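You operate a simulated robot arm through the tools that you are given. There is no shell and no other tool. Be economical: measure what you need, move in short steps, check, and stop when the job is done.

You run a simulated robot arm. Do the job below in one go: nothing can be reset, and whatever is moved stays where it is left.

TASK
Fill the oil cap to between the window's two lines and plug it.
Fine: the blue nozzle sits in the cap fill hole while you pump the green hub lever and goes back in the hub nozzle rest; the black plug comes from the plug pot; spill nothing.

The check looks at the end state, three seconds after you hand in, the way a careful person would. Anything else that was tipped, shoved, dropped, spilled or broken makes it a failure. Lids that push on must go on centred and level and be pressed home; caps that screw on are set level and turned clockwise until they are tight.

THE ROBOT
A 6-joint arm with a two-finger parallel gripper, fixed in place. Base frame: the origin is at the foot of the arm, x ahead of it, y to its left, z up. Readings come in mm, degrees, newtons and seconds.
With the tool pointing down near the work surface it reaches from about 140 to 840 mm from the base axis. Its first joint turns from -166.0 to 166.0 degrees. Payload 3.91 kg.
The tool frame sits at the grasp point between the pads (the TCP): z along the fingers, y along the line on which they close. The tips reach 30 mm beyond it. The gripper opens to 110 mm. The fingers are 20 mm wide and 10 mm thick; the gripper's body (48 by 112 mm) begins 55 mm behind the TCP.
Orientation is told as [roll, pitch, yaw] about the base's x, y, z axes, in that order, counted from this pose: with the fingers straight down and closing along the base's y, the tool's x points along the base's -x, its y along +y and its z along -z.

THE INTERFACE
- The arm moves only by the tool nudge_tool. Its argument "commands" is one flat list of numbers, 7 for each row, row after row: the shift along the base's x, y, z in mm, then the turn, a rotation vector about the base's x, y, z in degrees, then the finger opening in mm, from 0 to 110. In form: [tx, ty, tz, wx, wy, wz, jaw, tx, ty, tz, wx, wy, wz, jaw, ...]. A call has 1 to 10 rows; each row shifts and turns the commanded pose from where the row before left it. Each row takes 0.2 s and may step no farther than 50 mm and 8.6 degrees from the row before; otherwise, or with a gripper value out of range, the whole call is refused. A pose out of reach is approached as far as the arm can. The call stops where the force on the tool passes 90 N (or 10 N more than at its start, if that is more) or the arm is blocked; 0.2 s more then pass. The fingers move at their own pace (about 108 mm/s each) and stop on an object; they squeeze with about 33 N. The grip force told is the motor's: it shows also when the fingers shut on nothing. Time passes only in rows, and 0.2 s behind the last, so rows that do not move let the fingers close. The reply holds the time, the measured pose of the TCP, the force on the tool along the base axes, the opening and the grip force, in the units named above and with some noise, and new pictures: "views" is both (left out), scene, wrist or none.
- Cameras (640 x 400 px; columns grow to the right, rows downward): "scene" is fixed at [401, 500.3, 1526.4]; the picture's right is [-0.99, 0.17, 0.00], its down [0.04, 0.25, -0.97] and it looks along [-0.16, -0.95, -0.26] (base axes); focal length 349 px, centre (320, 200). "wrist" rides on the gripper at [77, 7, -114] in the tool frame; the picture's right is [-0.09, 1.00, 0.00], its down [-0.80, -0.07, -0.59] and it looks along [-0.59, -0.05, 0.80] (tool axes); focal length 270 px, centre (320, 200).
- move_column(by): slides the trunk up (or, below 0, down) by that many mm; the arm rides with it, the base frame stays. It gives what a move gives, with no picture.
- point_at(camera, pixels): there is no depth. For up to 12 entries [column, row, z] of the newest picture of that camera ("zoom" is the newest enlarged one), the place [x, y] in the base frame at which the ray of that pixel passes the height z, good to about 2 mm. No time passes.
- enlarge(camera, box): a new picture of the part [left, top, right, bottom] of that camera's present view, enlarged. No time passes.
- sign_off(): hands the job in; it is judged then, once.

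Go step by step. Measure first, check grasps and placings, and put right what went wrong. The budget is 80 turns and 170 pictures, counting those below and the enlarged ones. Unless the task says otherwise, let go and move clear before handing in, and close with one line.

The tools are called after "Call:" by a JSON object that holds its "api" and its "payload". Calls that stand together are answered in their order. nudge_tool: Moves the arm, as the interface text tells. Its arguments: {"type":"object","properties":{"commands":{"type":"array","items":{"type":"number"}},"views":{"type":"string","enum":["both","scene","wrist","none"]}},"required":["commands"]} The other tools are called the same way: move_column (by) slides the trunk up or down; point_at (camera, pixels) gives the place at which the rays of pixels pass given heights; enlarge (camera, box) takes an enlarged picture of a part of a camera's view; sign_off () hands the job in.

At the start:

```text
time: 0.0
position: [44.3, -354.8, 1386.3]
tcp_rot: [0.0, -0.1, 0.0]
wrist_force: [0.3, 0.1, 0.2]
opening: 110.0
finger_force: 0.0
trunk travel left (down, up): [-475.0, 65.0]
```

scene: 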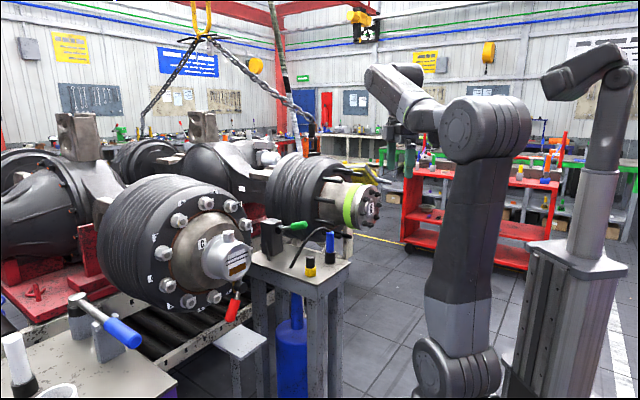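
wrist: 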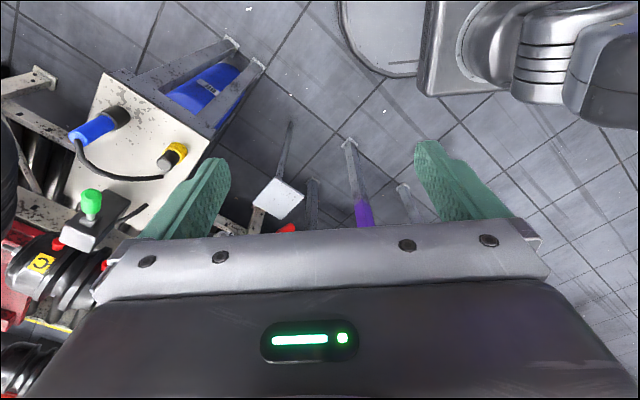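

The scene shows a stand around (300,260) with a blue nozzle at (330,243), a yellow/black pot at (310,265) and a green lever at (297,226), with the hub cap at (225,260). I'll enlarge these areas first.

Call:
{"api": "enlarge", "payload": {"camera": "scene", "box": [240, 200, 368, 280]}}

Call:
{"api": "enlarge", "payload": {"camera": "scene", "box": [150, 190, 310, 390]}}

Call:
{"api": "enlarge", "payload": {"camera": "wrist", "box": [0, 60, 320, 260]}}

Call:
{"api": "enlarge", "payload": {"camera": "scene", "box": [0, 280, 180, 400]}}

```text
5.00 times, centred on (304, 240) of scene
```

zoom: 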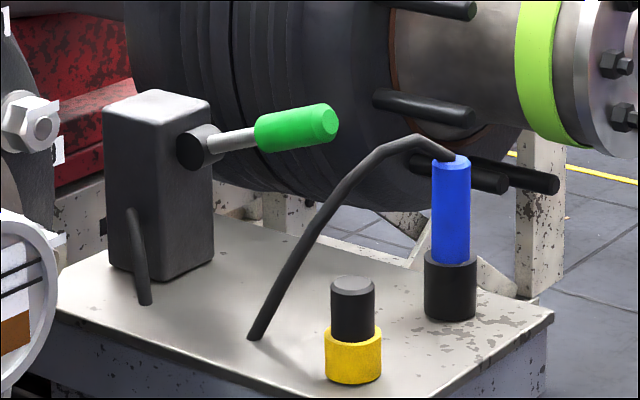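

```text
2.00 times, centred on (230, 290) of scene
```

zoom: 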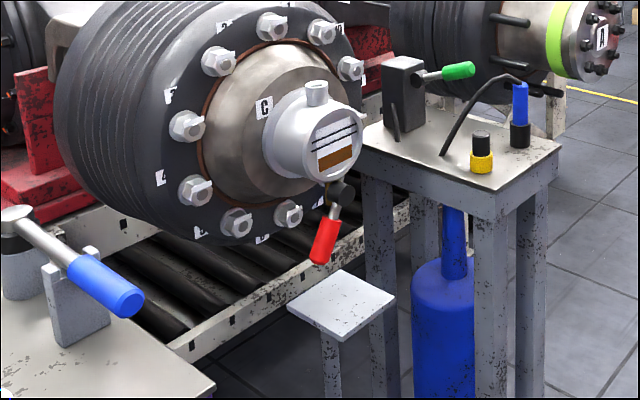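

```text
2.00 times, centred on (160, 160) of wrist
```

zoom: 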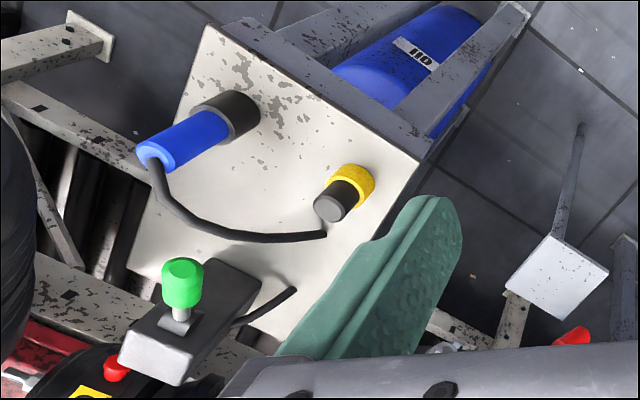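

```text
3.33 times, centred on (90, 340) of scene
```

zoom: 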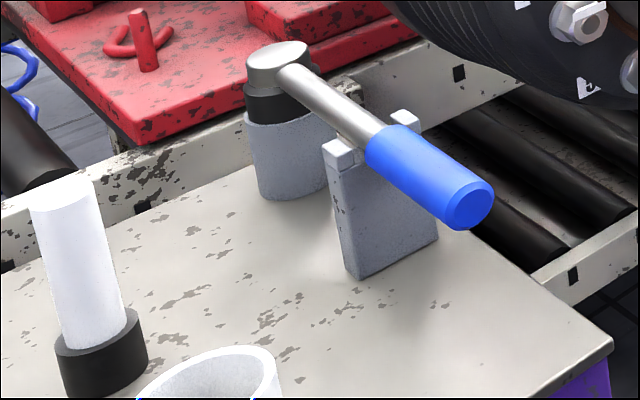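

I'll triangulate key points: nozzle top, pot, lever tip and the cap's fill hole, from both cameras at several heights.

Call:
{"api": "point_at", "payload": {"camera": "scene", "pixels": [[330, 263, 908], [330, 263, 1000], [330, 263, 1100], [310, 275, 908], [310, 275, 1000], [310, 275, 1100], [304, 225, 1000], [304, 225, 1200], [229, 233, 1000], [229, 233, 1100], [229, 233, 1200], [350, 264, 1000]]}}

Call:
{"api": "point_at", "payload": {"camera": "wrist", "pixels": [[121, 116, 908], [121, 116, 1000], [121, 116, 1100], [177, 149, 908], [177, 149, 1000], [177, 149, 1100], [91, 195, 1000], [91, 195, 1200], [210, 139, 908], [210, 139, 1000], [105, 72, 908], [105, 72, 1000]]}}

```text
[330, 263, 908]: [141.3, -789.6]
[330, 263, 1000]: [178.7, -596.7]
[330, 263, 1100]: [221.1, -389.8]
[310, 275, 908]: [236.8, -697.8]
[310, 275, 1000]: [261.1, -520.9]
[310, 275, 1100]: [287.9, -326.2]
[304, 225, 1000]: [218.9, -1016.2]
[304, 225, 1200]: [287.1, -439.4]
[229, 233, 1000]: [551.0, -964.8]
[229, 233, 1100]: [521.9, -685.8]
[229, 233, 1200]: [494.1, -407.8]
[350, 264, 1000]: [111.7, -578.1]
```

```text
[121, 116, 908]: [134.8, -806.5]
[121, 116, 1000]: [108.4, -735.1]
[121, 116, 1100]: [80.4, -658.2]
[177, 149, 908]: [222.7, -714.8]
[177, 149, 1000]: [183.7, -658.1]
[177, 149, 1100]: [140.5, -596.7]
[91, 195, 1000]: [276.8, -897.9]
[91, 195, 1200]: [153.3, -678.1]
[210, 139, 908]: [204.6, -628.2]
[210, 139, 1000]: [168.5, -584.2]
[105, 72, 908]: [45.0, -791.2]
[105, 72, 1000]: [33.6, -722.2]
```

The stand top is at z≈905, with the nozzle rest near (138,-798), the plug pot near (230,-706) and the lever knob near (239,-826,1066). I'll turn the wrist so its camera looks outward (-y) and move up over the cap to see it.

Call:
{"api": "nudge_tool", "payload": {"commands": [25, 0, 0, 0, 0, -8.5, 110, 25, 0, 0, 0, 0, -8.5, 110, 25, 0, 0, 0, 0, -8.5, 110, 25, 0, 0, 0, 0, -8.5, 110, 25, 0, 0, 0, 0, -8.5, 110, 25, 0, 0, 0, 0, -8.5, 110, 25, 0, 0, 0, 0, -8.5, 110, 25, 0, 0, 0, 0, -8.5, 110, 25, 0, 0, 0, 0, -8.5, 110, 25, 0, 0, 0, 0, -8.5, 110]}}

```text
time: 2.2
position: [295.0, -355.0, 1385.6]
tcp_rot: [-0.1, 0.0, -85.0]
wrist_force: [-0.5, -0.5, -0.8]
opening: 109.8
finger_force: 0.0
trunk travel left (down, up): [-475.0, 65.0]
```

scene: 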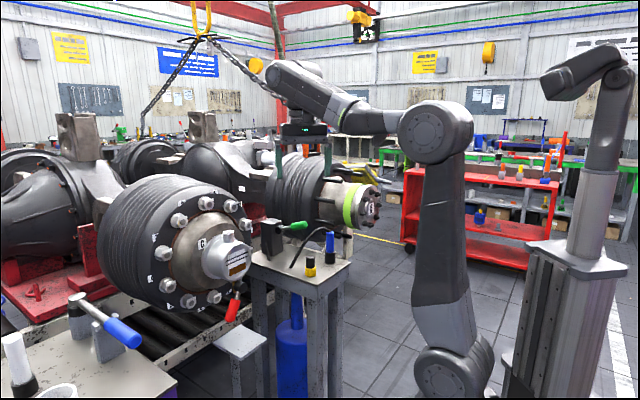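
wrist: 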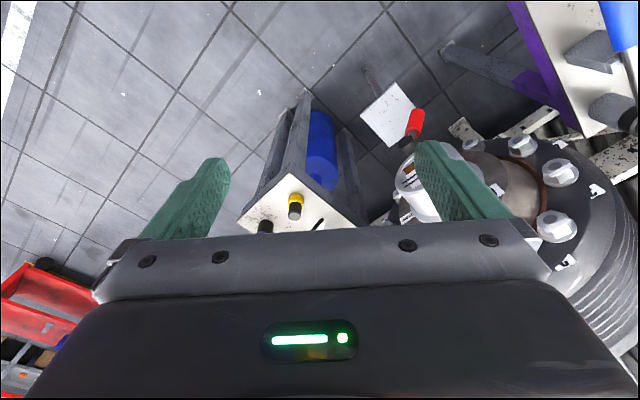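

The cap is partly hidden behind the right finger at (410,190). I'll shift +x and back toward +y for a clear look.

Call:
{"api": "nudge_tool", "payload": {"commands": [40, 25, 0, 0, 0, -5, 110, 40, 25, 0, 0, 0, 0, 110, 40, 25, 0, 0, 0, 0, 110, 40, 25, 0, 0, 0, 0, 110], "views": "wrist"}}

```text
time: 3.2
position: [452.8, -253.7, 1380.6]
tcp_rot: [0.1, -0.2, -90.0]
wrist_force: [1.1, -0.3, -0.3]
opening: 109.9
finger_force: 0.0
out of reach, approached as far as the arm can: row 4
trunk travel left (down, up): [-475.0, 65.0]
```

wrist: 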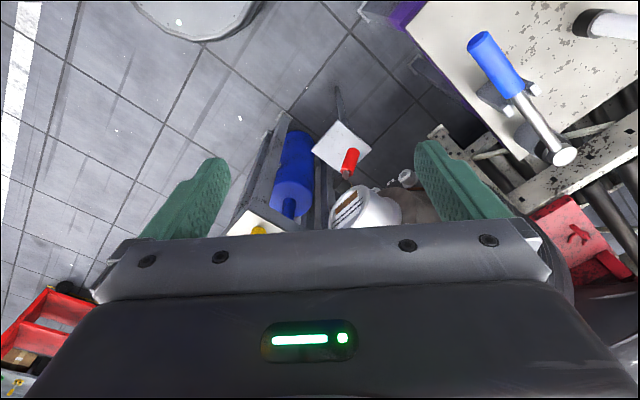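

The cap appears at (365,205), just cut off by the gripper body. I'll back up toward +y and lower a bit so it comes into full view.

Call:
{"api": "nudge_tool", "payload": {"commands": [0, 40, -20, 0, 0, 0, 110, 0, 40, -20, 0, 0, 0, 110, 0, 0, 0, 0, 0, 0, 110], "views": "wrist"}}

Call:
{"api": "enlarge", "payload": {"camera": "wrist", "box": [220, 100, 440, 237]}}

```text
time: 4.0
position: [454.4, -174.6, 1340.3]
tcp_rot: [0.1, 0.0, -90.0]
wrist_force: [-0.8, 0.4, -0.3]
opening: 109.9
finger_force: 0.0
trunk travel left (down, up): [-475.0, 65.0]
```

wrist: 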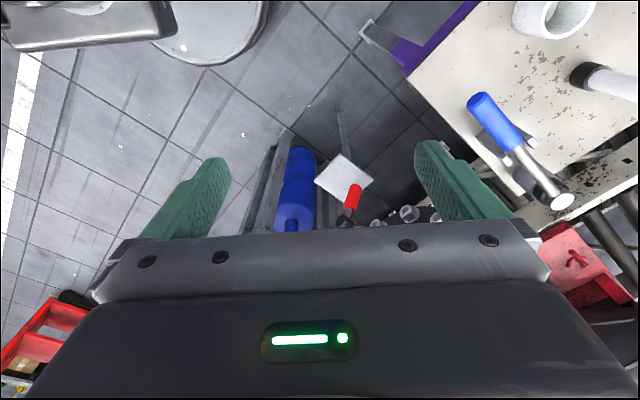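

```text
2.91 times, centred on (330, 168) of wrist
```

zoom: 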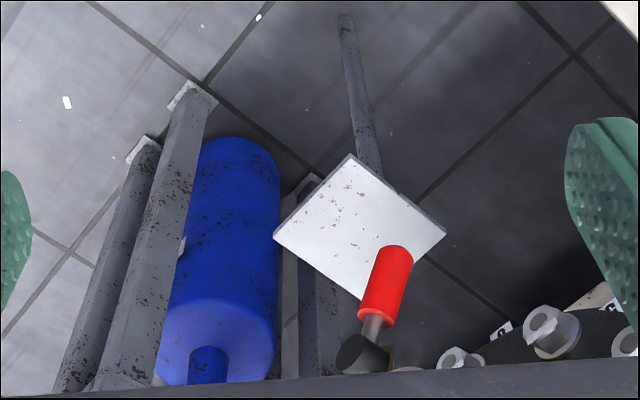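

That hid it: I have to move toward the cap, not away. Going to y≈-390 at z≈1320.

Call:
{"api": "nudge_tool", "payload": {"commands": [0, -45, -4, 0, 0, 0, 110, 0, -45, -4, 0, 0, 0, 110, 0, -45, -4, 0, 0, 0, 110, 0, -45, -4, 0, 0, 0, 110, 0, -35, -4, 0, 0, 0, 110, 0, 0, 0, 0, 0, 0, 110]}}

Call:
{"api": "enlarge", "payload": {"camera": "wrist", "box": [220, 100, 440, 237]}}

```text
time: 5.4
position: [453.6, -389.5, 1322.3]
tcp_rot: [-0.1, 0.0, -90.0]
wrist_force: [0.2, -0.1, 0.1]
opening: 109.7
finger_force: 0.0
trunk travel left (down, up): [-475.0, 65.0]
```

scene: 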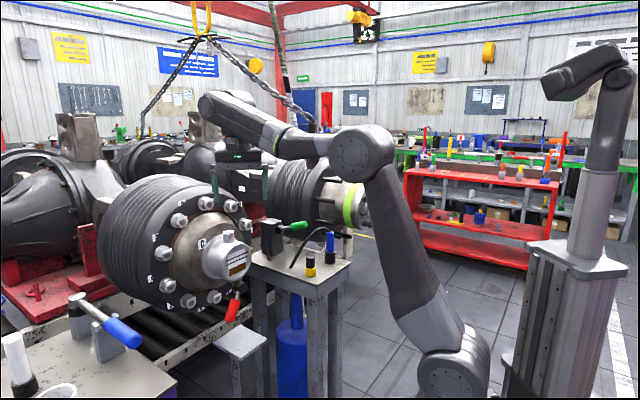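
wrist: 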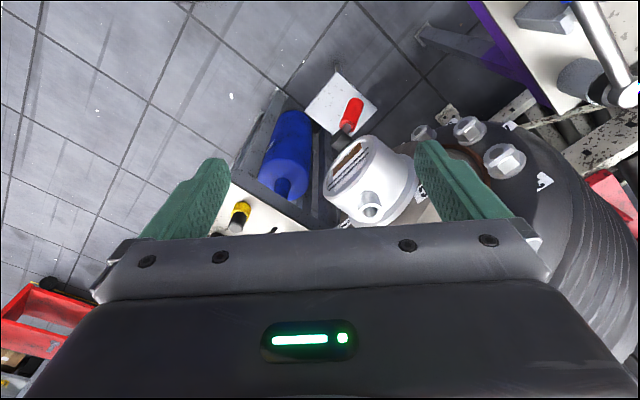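

```text
2.91 times, centred on (330, 168) of wrist
```

zoom: 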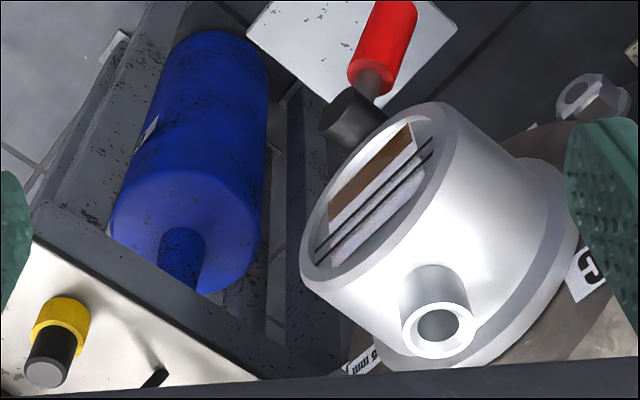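

Now the fill spout is clear at zoom (438,325) in the wrist and (229,231) in the scene; I'll triangulate both plus the pot.

Call:
{"api": "point_at", "payload": {"camera": "zoom", "pixels": [[438, 325, 1000], [438, 325, 1100], [438, 325, 1150], [46, 372, 950], [46, 372, 1000], [340, 235, 1000], [340, 235, 1050]]}}

Call:
{"api": "enlarge", "payload": {"camera": "scene", "box": [192, 220, 272, 270]}}

Call:
{"api": "point_at", "payload": {"camera": "scene", "pixels": [[228.5, 231, 1000], [228.5, 231, 1100], [228.5, 231, 1150], [310.5, 256, 950], [310.5, 256, 1000]]}}

```text
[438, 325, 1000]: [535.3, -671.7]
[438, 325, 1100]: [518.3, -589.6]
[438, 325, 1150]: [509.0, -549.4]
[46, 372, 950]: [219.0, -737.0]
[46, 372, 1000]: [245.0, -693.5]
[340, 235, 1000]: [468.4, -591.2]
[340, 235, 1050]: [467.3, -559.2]
```

```text
8.00 times, centred on (232, 245) of scene
```

zoom: 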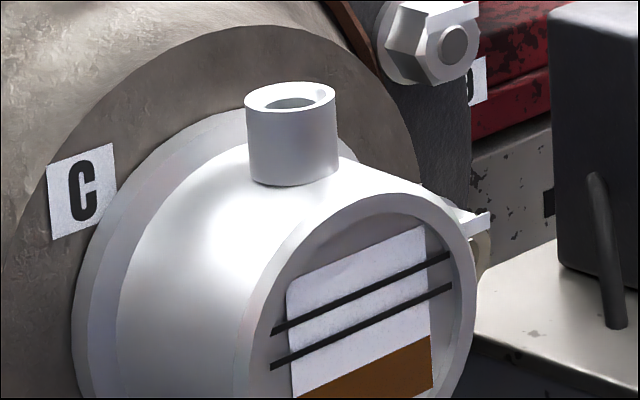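

```text
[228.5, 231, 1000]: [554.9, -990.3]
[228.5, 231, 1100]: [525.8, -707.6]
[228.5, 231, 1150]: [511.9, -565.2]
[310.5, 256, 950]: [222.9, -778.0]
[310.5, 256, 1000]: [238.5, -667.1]
```

The spout mouth is at about (509,-547,1153) and the plug top at about (234,-711,980). Now I'll move to view the nozzle, pump and lever up close.

Call:
{"api": "nudge_tool", "payload": {"commands": [-44, -28, -12, 0, 0, 0, 110, -44, -28, -12, 0, 0, 0, 110, -44, -28, -12, 0, 0, 0, 110, -44, -28, -12, 0, 0, 0, 110, -44, -28, -12, 0, 0, 0, 110, -44, -28, -12, 0, 0, 0, 110, 0, 0, 0, 0, 0, 0, 110]}}

Call:
{"api": "enlarge", "payload": {"camera": "wrist", "box": [200, 90, 440, 240]}}

```text
refused: row 1 steps farther than a row can; nothing moved
```

```text
2.67 times, centred on (320, 165) of wrist
```

zoom: 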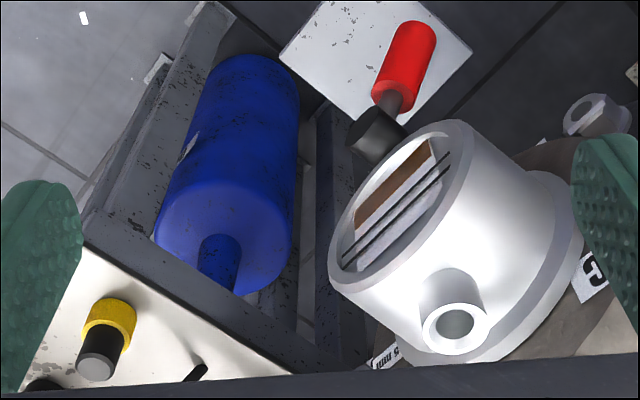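

The step was too long (53 mm); I'll split it into smaller rows.

Call:
{"api": "nudge_tool", "payload": {"commands": [-38, -24, -10, 0, 0, 0, 110, -38, -24, -10, 0, 0, 0, 110, -38, -24, -10, 0, 0, 0, 110, -38, -24, -10, 0, 0, 0, 110, -38, -24, -10, 0, 0, 0, 110, -38, -24, -10, 0, 0, 0, 110, -38, -24, -10, 0, 0, 0, 110, 0, 0, 0, 0, 0, 0, 110]}}

Call:
{"api": "enlarge", "payload": {"camera": "wrist", "box": [200, 90, 440, 240]}}

```text
time: 7.2
position: [188.5, -557.0, 1252.1]
tcp_rot: [-0.1, 0.0, -89.9]
wrist_force: [0.1, 0.2, -0.5]
opening: 109.9
finger_force: 0.1
trunk travel left (down, up): [-475.0, 65.0]
```

scene: 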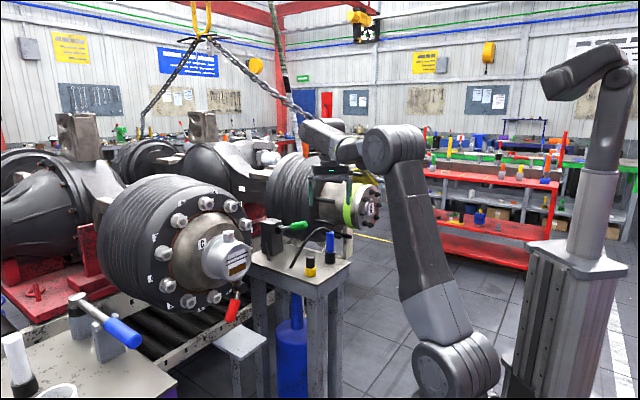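
wrist: 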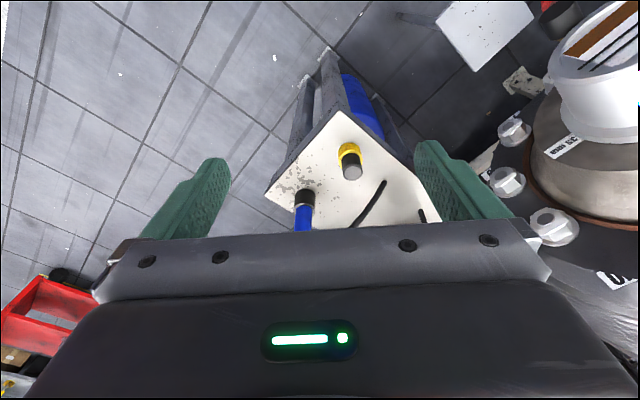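

```text
2.67 times, centred on (320, 165) of wrist
```

zoom: 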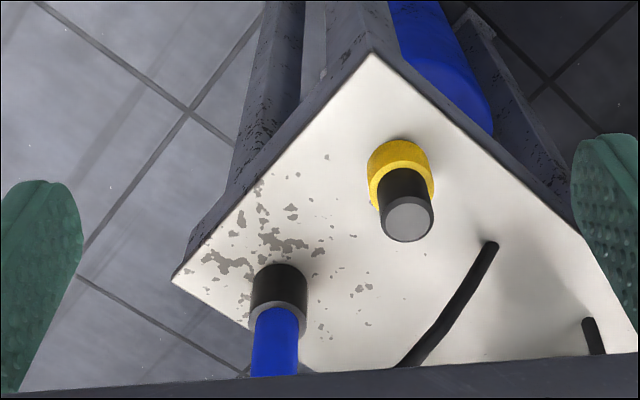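

The nozzle rest is at (303,200) and the plug pot at (350,160), but the lever is hidden by the gripper. I'll tilt the fingers outward 40° to see the nozzle and lever.

Call:
{"api": "nudge_tool", "payload": {"commands": [6, 7, -6, -8, 0, 0, 110, 6, 7, -6, -8, 0, 0, 110, 6, 7, -6, -8, 0, 0, 110, 6, 7, -6, -8, 0, 0, 110, 6, 7, -6, -8, 0, 0, 110, 0, 0, 0, 0, 0, 0, 110], "views": "wrist"}}

Call:
{"api": "enlarge", "payload": {"camera": "wrist", "box": [200, 90, 440, 240]}}

```text
time: 8.6
position: [219.4, -521.9, 1221.1]
tcp_rot: [0.0, -40.1, -90.0]
wrist_force: [0.5, -0.5, 0.1]
opening: 110.0
finger_force: 0.0
trunk travel left (down, up): [-475.0, 65.0]
```

wrist: 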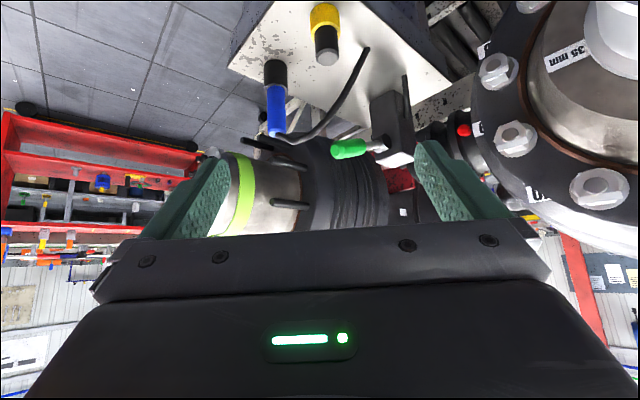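

```text
2.67 times, centred on (320, 165) of wrist
```

zoom: 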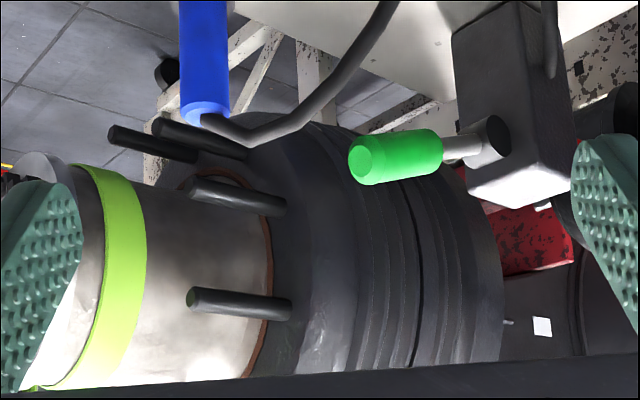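

Now I can see the nozzle top at zoom (204,112), the lever tip at (365,163) and the pivot at (490,142). Triangulating these against the scene picture.

Call:
{"api": "point_at", "payload": {"camera": "zoom", "pixels": [[204, 112, 1000], [204, 112, 1050], [366, 162, 1050], [366, 162, 1090], [440, 152, 1050], [440, 152, 1090], [490, 141, 1050], [490, 141, 1090]]}}

Call:
{"api": "point_at", "payload": {"camera": "scene", "pixels": [[330.2, 232, 1000], [330.2, 232, 1050], [305.5, 224.2, 1050], [305.5, 224.2, 1090], [291.5, 227, 1050], [291.5, 227, 1090], [279.6, 229.4, 1050], [279.6, 229.4, 1090]]}}

Call:
{"api": "point_at", "payload": {"camera": "wrist", "pixels": [[275, 88, 940], [275, 88, 960], [325, 28, 940], [325, 28, 950], [327, 57, 970], [327, 57, 980]]}}

```text
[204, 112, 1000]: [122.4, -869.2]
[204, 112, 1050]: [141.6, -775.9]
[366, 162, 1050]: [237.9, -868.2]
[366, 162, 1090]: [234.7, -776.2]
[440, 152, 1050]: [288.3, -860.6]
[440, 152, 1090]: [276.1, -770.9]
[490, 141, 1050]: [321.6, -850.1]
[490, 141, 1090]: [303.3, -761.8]
```

```text
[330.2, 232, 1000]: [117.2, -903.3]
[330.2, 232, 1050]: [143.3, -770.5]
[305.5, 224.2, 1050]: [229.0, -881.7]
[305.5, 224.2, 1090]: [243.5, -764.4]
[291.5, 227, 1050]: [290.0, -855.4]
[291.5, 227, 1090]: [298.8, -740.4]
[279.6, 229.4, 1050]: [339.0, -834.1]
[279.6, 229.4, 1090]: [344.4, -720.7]
```

```text
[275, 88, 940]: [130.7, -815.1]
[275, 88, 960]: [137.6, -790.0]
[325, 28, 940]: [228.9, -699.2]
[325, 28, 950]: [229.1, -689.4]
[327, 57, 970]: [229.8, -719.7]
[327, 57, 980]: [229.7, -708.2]
```

The nozzle axis is at (138,-795), blue from z≈955 to 1043; the lever runs from a pivot near (334,-905,1025) to a tip near (236,-819,1071). I'll tilt to 60° and move to a pre-grasp spot in front of the nozzle.

Call:
{"api": "nudge_tool", "payload": {"commands": [-16.2, -33.6, -20, -7, 0, 0, 60, -16.2, -33.6, -20, -7, 0, 0, 60, -16.2, -33.6, -20, -6, 0, 0, 60, -16.2, -33.6, -20, 0, 0, 0, 60, -16.2, -33.6, -20, 0, 0, 0, 60, 0, 0, 0, 0, 0, 0, 60]}}

Call:
{"api": "enlarge", "payload": {"camera": "wrist", "box": [200, 90, 440, 240]}}

```text
time: 10.0
position: [137.2, -690.4, 1120.5]
tcp_rot: [0.0, -60.0, -90.0]
wrist_force: [-0.1, -0.1, -0.3]
opening: 60.1
finger_force: 0.1
trunk travel left (down, up): [-475.0, 65.0]
```

scene: 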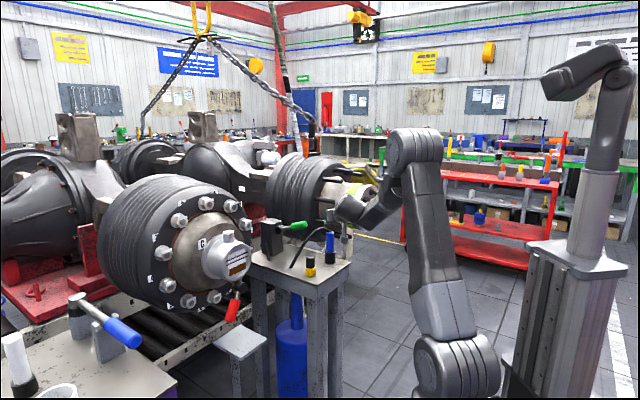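
wrist: 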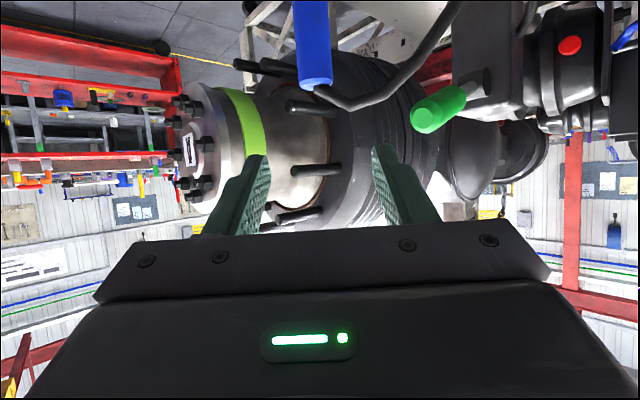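

```text
2.67 times, centred on (320, 165) of wrist
```

zoom: 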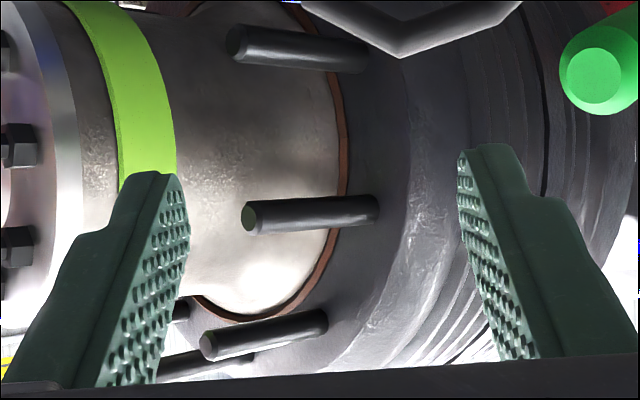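

The nozzle at column 313 lines up between the fingers. Descending to z≈1010, then advancing to the nozzle.

Call:
{"api": "nudge_tool", "payload": {"commands": [0, 0, -37, 0, 0, 0, 60, 0, 0, -37, 0, 0, 0, 60, 0, 0, -37, 0, 0, 0, 60, 0, -30, 0, 0, 0, 0, 60, 0, -30, 0, 0, 0, 0, 60, 0, 0, 0, 0, 0, 0, 60]}}

Call:
{"api": "enlarge", "payload": {"camera": "scene", "box": [256, 190, 384, 270]}}

```text
time: 11.4
position: [154.9, -750.7, 1011.7]
tcp_rot: [0.0, -59.9, -90.0]
wrist_force: [0.2, 0.1, 0.1]
opening: 60.2
finger_force: 0.0
out of reach, approached as far as the arm can: row 2, 3
trunk travel left (down, up): [-475.0, 65.0]
```

scene: 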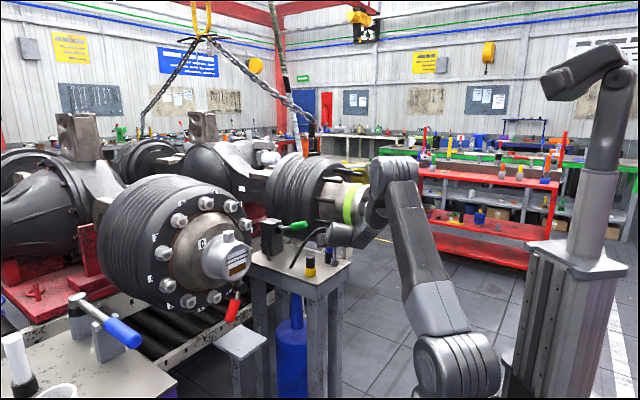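
wrist: 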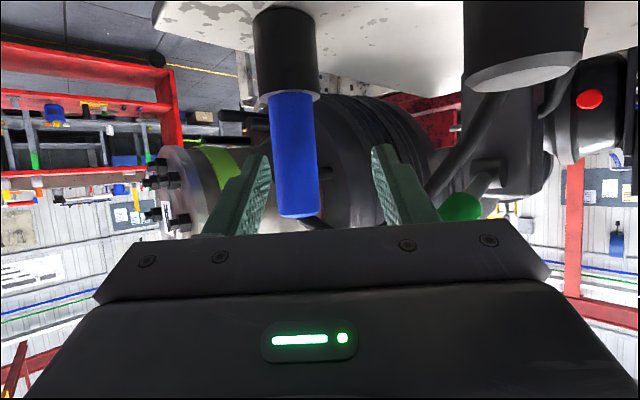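

```text
5.00 times, centred on (320, 230) of scene
```

zoom: 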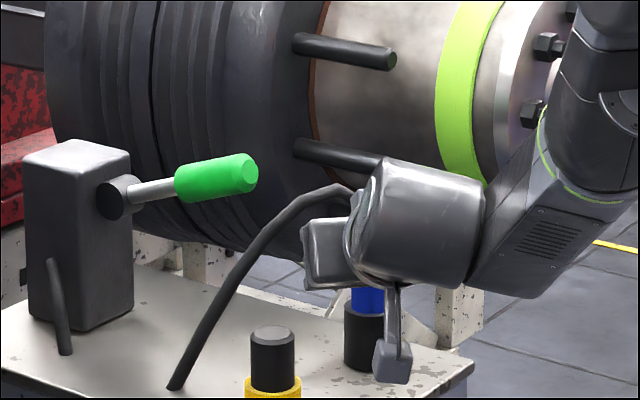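

The reach glitch left x at 155, and the nozzle at column 295 sits left of the finger centre (320). I'll correct x by -16 before advancing.

Call:
{"api": "nudge_tool", "payload": {"commands": [-8, 0, 0, 0, 0, 0, 60, -8, 0, 0, 0, 0, 0, 60, 0, 0, 0, 0, 0, 0, 60], "views": "wrist"}}

```text
time: 12.2
position: [139.2, -750.3, 1011.2]
tcp_rot: [-0.5, -59.8, -89.8]
wrist_force: [0.5, 0.8, -0.6]
opening: 60.0
finger_force: 0.1
trunk travel left (down, up): [-475.0, 65.0]
```

wrist: 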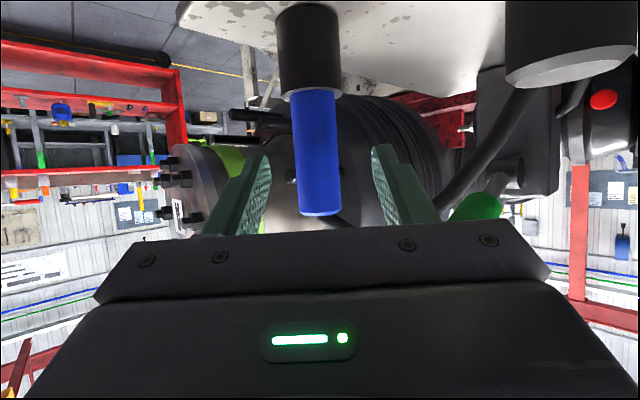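

The nozzle is now centred at column 318. Advancing 36 mm and closing.

Call:
{"api": "nudge_tool", "payload": {"commands": [0, -18, 0, 0, 0, 0, 60, 0, -18, 0, 0, 0, 0, 60, 0, 0, 0, 0, 0, 0, 60, 0, 0, 0, 0, 0, 0, 0, 0, 0, 0, 0, 0, 0, 0, 0, 0, 0, 0, 0, 0, 0]}}

Call:
{"api": "enlarge", "payload": {"camera": "scene", "box": [256, 190, 384, 270]}}

```text
time: 13.6
position: [137.3, -786.2, 1011.3]
tcp_rot: [0.0, -60.0, -90.0]
wrist_force: [-1.2, -1.5, 1.2]
opening: 30.7
finger_force: 33.0
trunk travel left (down, up): [-475.0, 65.0]
```

scene: 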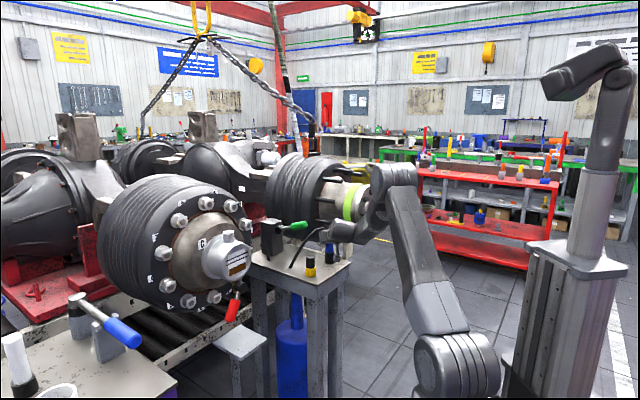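
wrist: 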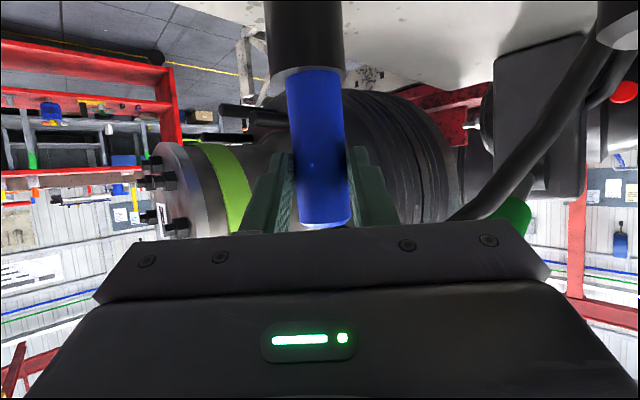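

```text
5.00 times, centred on (320, 230) of scene
```

zoom: 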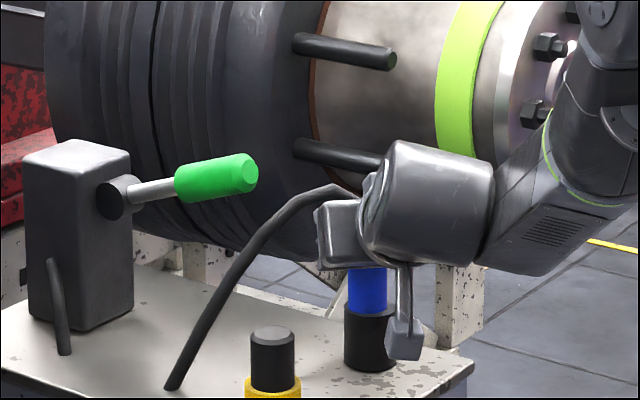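

The nozzle is gripped (30.7 mm, 33 N). Lifting straight up slowly.

Call:
{"api": "nudge_tool", "payload": {"commands": [0, 0, 15, 0, 0, 0, 0, 0, 0, 20, 0, 0, 0, 0, 0, 0, 25, 0, 0, 0, 0, 0, 0, 30, 0, 0, 0, 0, 0, 0, 30, 0, 0, 0, 0, 0, 0, 30, 0, 0, 0, 0, 0, 0, 0, 0, 0, 0, 0]}}

Call:
{"api": "enlarge", "payload": {"camera": "scene", "box": [256, 190, 384, 270]}}

```text
time: 15.2
position: [137.7, -785.9, 1161.5]
tcp_rot: [-0.1, -60.0, -89.9]
wrist_force: [0.7, 0.0, -2.6]
opening: 30.5
finger_force: 33.1
trunk travel left (down, up): [-475.0, 65.0]
```

scene: 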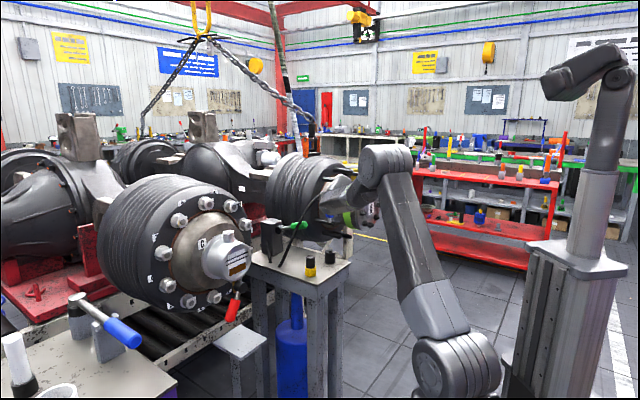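
wrist: 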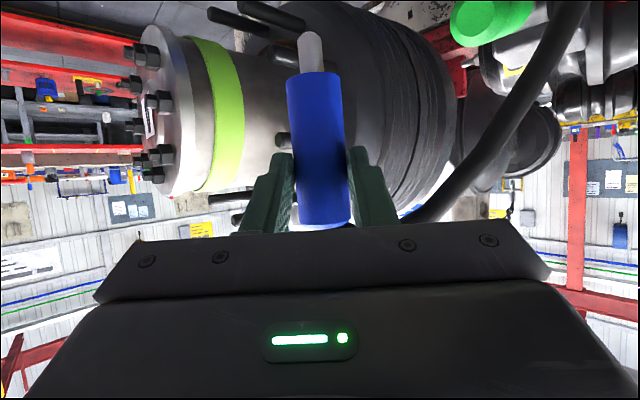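

```text
5.00 times, centred on (320, 230) of scene
```

zoom: 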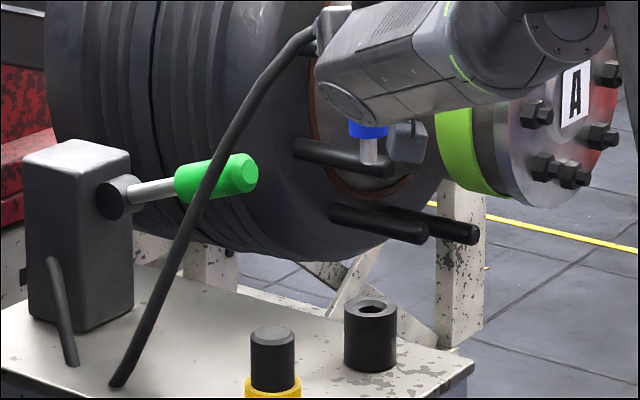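

The nozzle is out, with a grey thin tip below the blue body. I'll measure the heights of the blue shoulder, tip and the rest's top on the known axis.

Call:
{"api": "point_at", "payload": {"camera": "scene", "pixels": [[329.6, 217.2, 1090], [329.6, 217.2, 1110], [329.6, 222.8, 1070], [329.6, 222.8, 1090], [330, 251.3, 940], [330, 251.3, 960]]}}

```text
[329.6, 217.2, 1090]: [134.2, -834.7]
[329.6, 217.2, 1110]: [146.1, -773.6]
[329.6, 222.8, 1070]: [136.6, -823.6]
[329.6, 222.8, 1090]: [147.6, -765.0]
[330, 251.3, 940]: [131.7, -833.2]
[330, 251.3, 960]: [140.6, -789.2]
```

The shoulder is 58 mm and the tip about 82 mm below the TCP, so seated TCP z at the spout is about 1210. Moving via a high, retracted path toward the cap while turning to face it radially.

Call:
{"api": "nudge_tool", "payload": {"commands": [27, 31, 20, 0, 0, 0, 0, 27, 31, 20, 0, 0, 0, 0, 27, 31, 20, 0, 0, 0, 0, 27, 31, 20, 0, 0, 0, 0, 27, 31, 20, 0, 0, 0, 0, 27, 31, 20, 0, 0, 0, 0, 0, 0, 0, 0, 0, 0, 0], "views": "none"}}

Call:
{"api": "nudge_tool", "payload": {"commands": [32, 20, 2, 0, 0, 8.5, 0, 32, 20, 2, 0, 0, 8.5, 0, 32, 20, 2, 0, 0, 8.5, 0, 32, 20, 2, 0, 0, 8.5, 0, 32, 20, 2, 0, 0, 8.5, 0, 0, 0, 0, 0, 0, 0, 0]}}

```text
time: 16.8
position: [299.3, -601.3, 1281.5]
tcp_rot: [-0.1, -60.0, -90.0]
wrist_force: [-0.1, 1.0, -1.1]
opening: 30.6
finger_force: 33.0
trunk travel left (down, up): [-475.0, 65.0]
```

```text
time: 18.2
position: [462.1, -500.2, 1293.0]
tcp_rot: [0.1, -60.0, -47.4]
wrist_force: [-0.6, 0.2, -1.7]
opening: 30.8
finger_force: 33.3
trunk travel left (down, up): [-475.0, 65.0]
```

scene: 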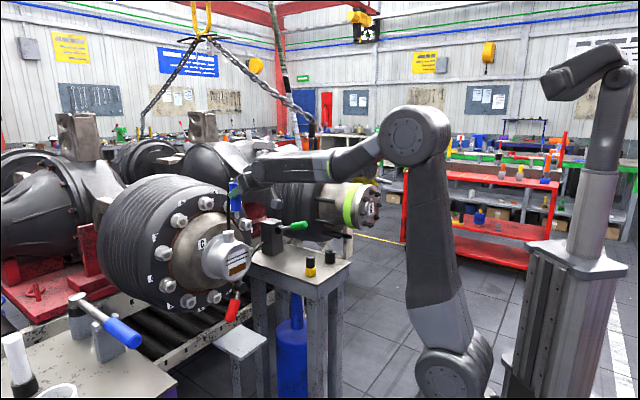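
wrist: 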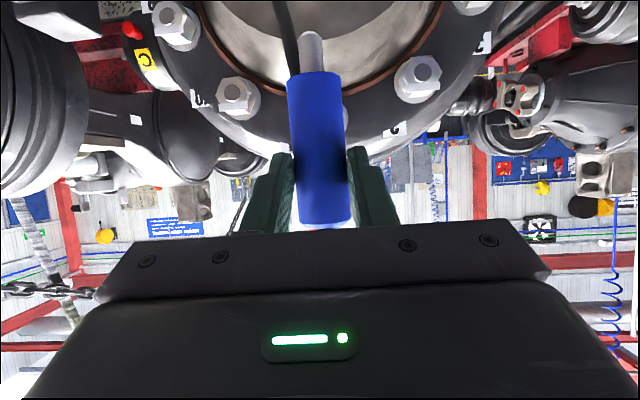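

Facing the hub squarely. I'll back up slightly and lower so the spout enters the top of the wrist view, to check the lateral alignment.

Call:
{"api": "nudge_tool", "payload": {"commands": [-18, 19, -14, 0, 0, 0, 0, -18, 19, -14, 0, 0, 0, 0, 0, 0, 0, 0, 0, 0, 0]}}

Call:
{"api": "enlarge", "payload": {"camera": "wrist", "box": [240, 0, 400, 100]}}

Call:
{"api": "enlarge", "payload": {"camera": "scene", "box": [192, 170, 288, 230]}}

```text
time: 19.0
position: [423.1, -462.4, 1263.3]
tcp_rot: [-0.2, -60.0, -47.6]
wrist_force: [0.4, 0.8, -1.3]
opening: 30.8
finger_force: 32.9
trunk travel left (down, up): [-475.0, 65.0]
```

scene: 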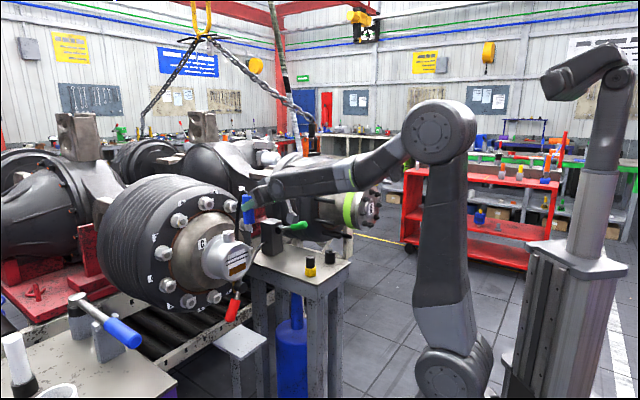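
wrist: 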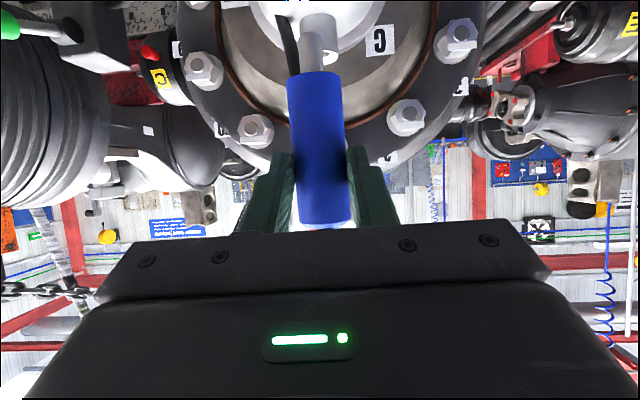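

```text
4.00 times, centred on (320, 50) of wrist
```

zoom: 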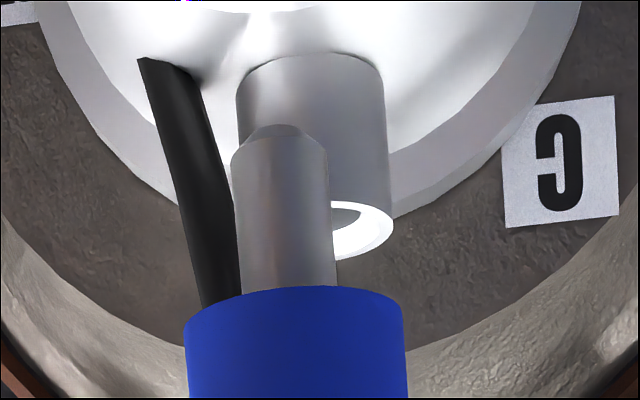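

```text
6.67 times, centred on (240, 200) of scene
```

zoom: 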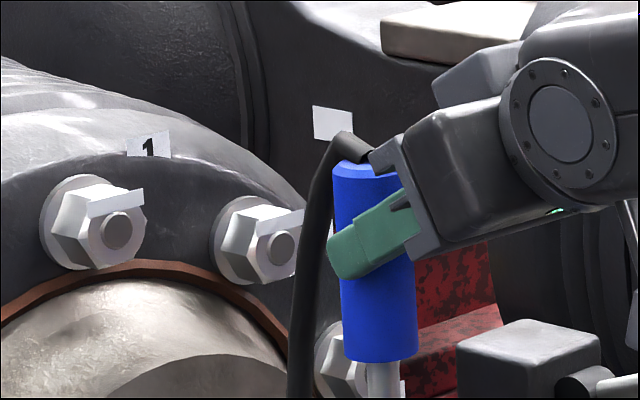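

The spout mouth is at wrist pixel about (319,56) and the nozzle tip end at (309,32). I'll convert both to base coordinates at their heights.

Call:
{"api": "point_at", "payload": {"camera": "wrist", "pixels": [[319, 56, 1148], [319, 56, 1153], [319, 56, 1158], [309, 32.5, 1176], [309, 32.5, 1181], [309, 32.5, 1186]]}}

Call:
{"api": "point_at", "payload": {"camera": "scene", "pixels": [[246.4, 194.9, 1285], [246.4, 194.9, 1300], [249, 224, 1205], [249, 224, 1195], [228.25, 232.1, 1150], [228.25, 232.1, 1155]]}}

```text
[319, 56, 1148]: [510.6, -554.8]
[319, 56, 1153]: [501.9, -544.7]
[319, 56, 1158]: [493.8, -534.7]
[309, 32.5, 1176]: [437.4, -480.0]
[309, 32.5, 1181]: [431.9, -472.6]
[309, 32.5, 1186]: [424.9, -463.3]
```

```text
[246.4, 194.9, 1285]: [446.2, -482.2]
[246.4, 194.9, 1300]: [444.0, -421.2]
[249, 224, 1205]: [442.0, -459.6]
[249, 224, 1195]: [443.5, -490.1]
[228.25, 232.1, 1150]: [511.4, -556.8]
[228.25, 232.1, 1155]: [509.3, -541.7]
```

The two cameras put the spout at (511,-555,1150). The nozzle's radial offset in the grip is uncertain (10-30 mm), so I'll approach most of the way above the spout and compare them directly in the scene.

Call:
{"api": "nudge_tool", "payload": {"commands": [31, -29, 2, 0, 0, 0, 0, 31, -29, 2, 0, 0, 0, 0, 0, 0, 0, 0, 0, 0, 0]}}

Call:
{"api": "enlarge", "payload": {"camera": "scene", "box": [192, 190, 272, 240]}}

Call:
{"api": "enlarge", "payload": {"camera": "wrist", "box": [240, 0, 400, 100]}}

```text
time: 19.8
position: [485.2, -519.4, 1265.8]
tcp_rot: [0.0, -60.0, -47.3]
wrist_force: [0.3, 0.2, -1.1]
opening: 30.7
finger_force: 32.6
trunk travel left (down, up): [-475.0, 65.0]
```

scene: 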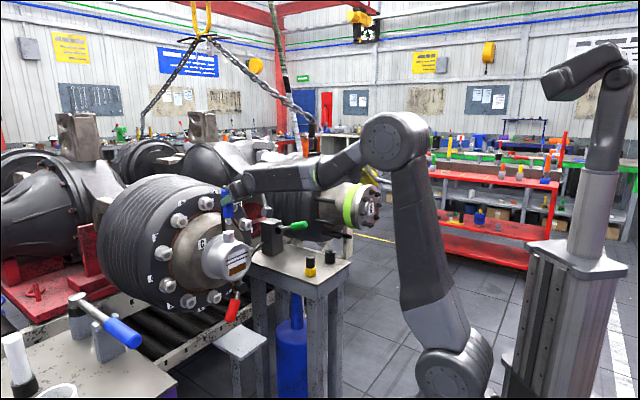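
wrist: 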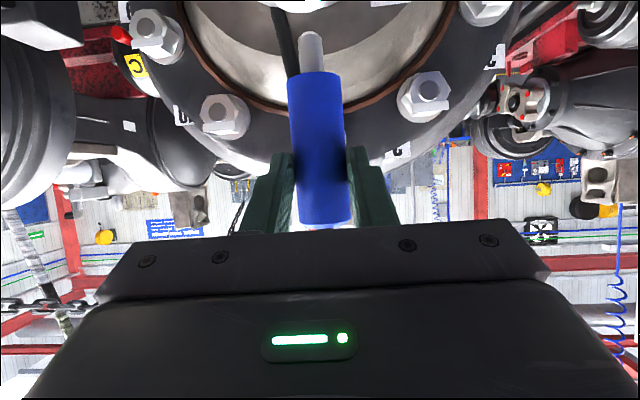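

```text
8.00 times, centred on (232, 215) of scene
```

zoom: 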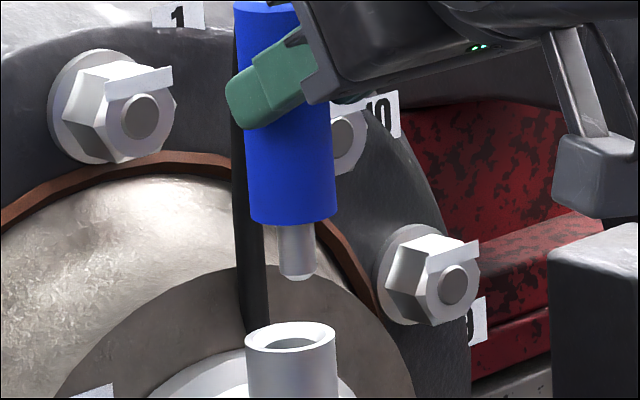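

```text
4.00 times, centred on (320, 50) of wrist
```

zoom: 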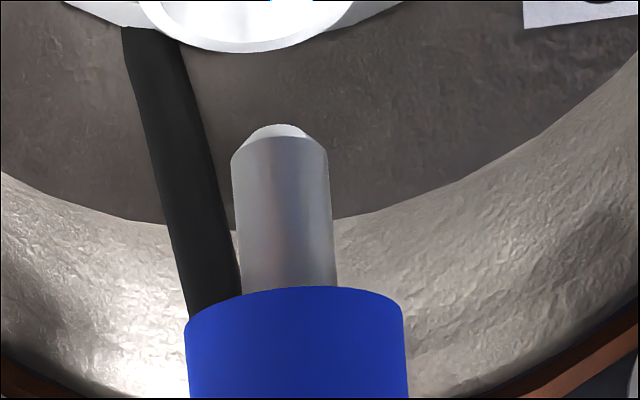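

In the scene zoom the tip (296,277) is nearly over the mouth (291,338); in the wrist zoom the mouth centre is near (251,5) and the tip at (276,130). Converting to base coordinates again.

Call:
{"api": "point_at", "payload": {"camera": "zoom", "pixels": [[251, 5, 1145], [251, 5, 1150], [251, 5, 1155], [279, 130, 1175], [279, 130, 1180], [279, 130, 1185], [250, 50, 1150]]}}

Call:
{"api": "point_at", "payload": {"camera": "scene", "pixels": [[229.1, 224.5, 1175], [229.1, 224.5, 1180], [229.1, 224.5, 1185], [228.4, 232.3, 1145], [228.4, 232.3, 1150], [228.4, 232.3, 1155]]}}

```text
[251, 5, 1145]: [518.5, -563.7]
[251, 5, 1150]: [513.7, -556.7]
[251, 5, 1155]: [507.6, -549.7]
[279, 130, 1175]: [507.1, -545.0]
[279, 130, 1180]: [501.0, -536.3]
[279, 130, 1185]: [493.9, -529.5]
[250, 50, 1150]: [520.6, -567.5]
```

```text
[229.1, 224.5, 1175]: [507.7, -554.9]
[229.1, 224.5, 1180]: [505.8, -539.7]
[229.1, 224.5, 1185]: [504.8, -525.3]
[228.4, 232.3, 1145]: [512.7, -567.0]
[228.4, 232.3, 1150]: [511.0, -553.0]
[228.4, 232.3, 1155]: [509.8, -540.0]
```

Tip is at about (505.5,-542.5,1178), spout at (512,-556,1150). I'll shift by (+6,-12), then re-check.

Call:
{"api": "nudge_tool", "payload": {"commands": [6, -12, 0, 0, 0, 0, 0, 0, 0, -10, 0, 0, 0, 0, 0, 0, 0, 0, 0, 0, 0], "views": "wrist"}}

Call:
{"api": "enlarge", "payload": {"camera": "scene", "box": [192, 190, 272, 240]}}

Call:
{"api": "enlarge", "payload": {"camera": "wrist", "box": [240, 0, 400, 100]}}

```text
time: 20.6
position: [492.4, -532.1, 1257.6]
tcp_rot: [-0.1, -60.0, -47.5]
wrist_force: [0.1, 0.3, -1.0]
opening: 30.7
finger_force: 33.4
trunk travel left (down, up): [-475.0, 65.0]
```

wrist: 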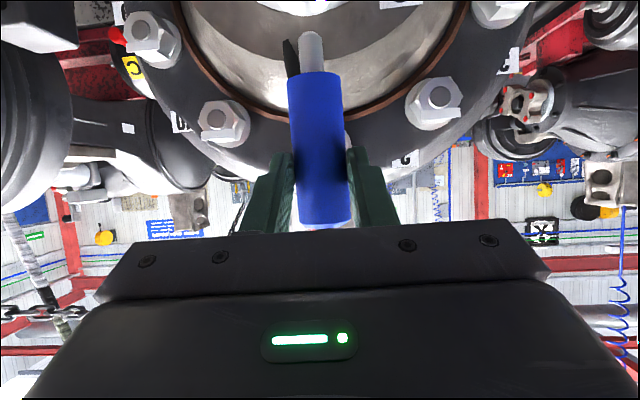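

```text
8.00 times, centred on (232, 215) of scene
```

zoom: 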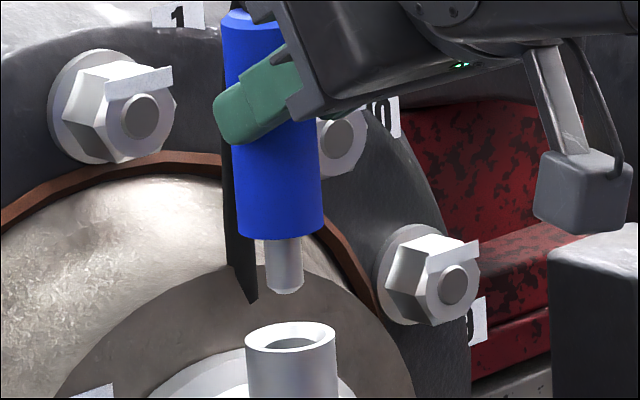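

```text
4.00 times, centred on (320, 50) of wrist
```

zoom: 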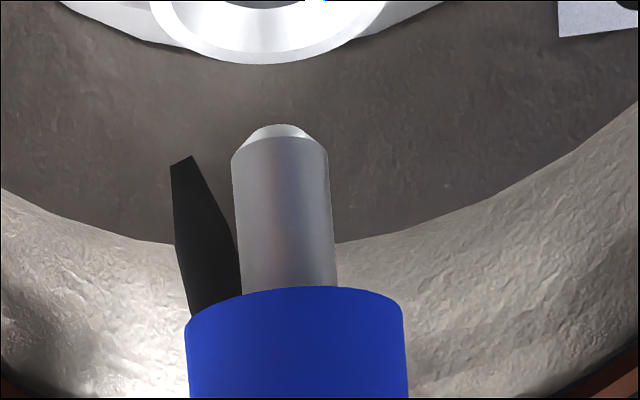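

In the scene the tip's line extends to (289,340) against the mouth centre (291,340): good. I'll check lateral position through the wrist view.

Call:
{"api": "point_at", "payload": {"camera": "zoom", "pixels": [[268, 5, 1150], [266, 63, 1150], [266, 63, 1145], [280, 132, 1165], [280, 132, 1170], [280, 132, 1175]]}}

Call:
{"api": "point_at", "payload": {"camera": "scene", "pixels": [[227.5, 226.2, 1165], [227.5, 226.2, 1170], [227.5, 226.2, 1175]]}}

```text
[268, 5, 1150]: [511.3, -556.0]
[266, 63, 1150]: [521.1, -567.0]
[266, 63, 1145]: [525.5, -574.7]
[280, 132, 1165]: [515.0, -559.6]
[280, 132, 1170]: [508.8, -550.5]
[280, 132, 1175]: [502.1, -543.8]
```

```text
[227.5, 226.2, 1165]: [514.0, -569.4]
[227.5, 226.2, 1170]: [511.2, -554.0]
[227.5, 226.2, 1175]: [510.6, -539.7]
```

Tip (511,-554) and spout (511.5,-556) agree within 2 mm. Lowering into the mouth in small steps.

Call:
{"api": "nudge_tool", "payload": {"commands": [0, -1, -7, 0, 0, 0, 0, 0, -1, -7, 0, 0, 0, 0, 0, 0, -7, 0, 0, 0, 0, 0, 0, -6, 0, 0, 0, 0, 0, 0, 0, 0, 0, 0, 0], "views": "wrist"}}

Call:
{"api": "enlarge", "payload": {"camera": "scene", "box": [192, 190, 272, 240]}}

```text
time: 21.8
position: [493.0, -534.3, 1231.3]
tcp_rot: [0.1, -60.0, -47.4]
wrist_force: [-0.4, -0.9, -1.4]
opening: 30.5
finger_force: 32.7
trunk travel left (down, up): [-475.0, 65.0]
```

wrist: 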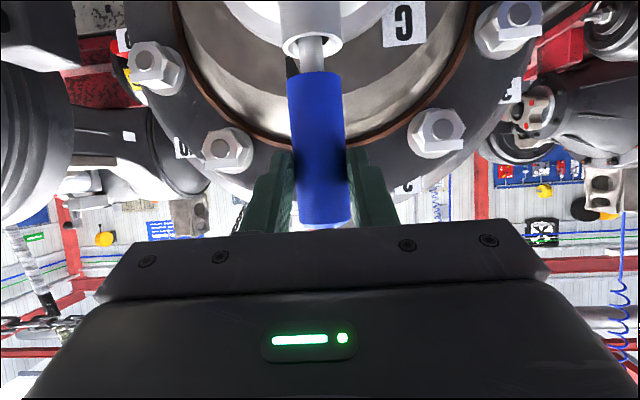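

```text
8.00 times, centred on (232, 215) of scene
```

zoom: 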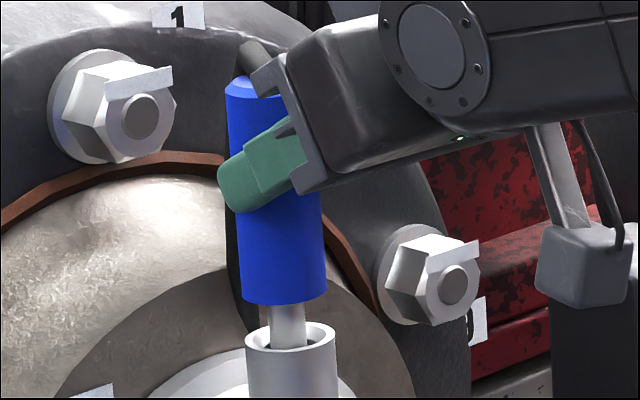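

The tip has entered the mouth, centred (288 vs 291). Continuing down gently to seat the shoulder.

Call:
{"api": "nudge_tool", "payload": {"commands": [0, 0, -5, 0, 0, 0, 0, 0, 0, -4, 0, 0, 0, 0, 0, 0, -3, 0, 0, 0, 0, 0, 0, 0, 0, 0, 0, 0], "views": "none"}}

Call:
{"api": "enlarge", "payload": {"camera": "scene", "box": [192, 190, 272, 240]}}

```text
time: 22.8
position: [493.5, -535.0, 1217.7]
tcp_rot: [0.0, -60.0, -47.4]
wrist_force: [-0.1, -0.4, -2.3]
opening: 30.8
finger_force: 32.7
trunk travel left (down, up): [-475.0, 65.0]
```

```text
8.00 times, centred on (232, 215) of scene
```

zoom: 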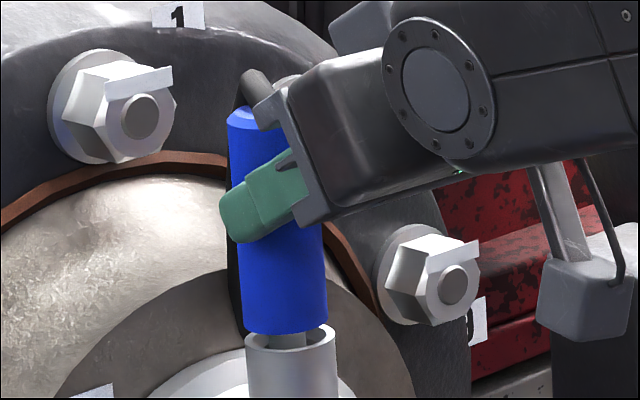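

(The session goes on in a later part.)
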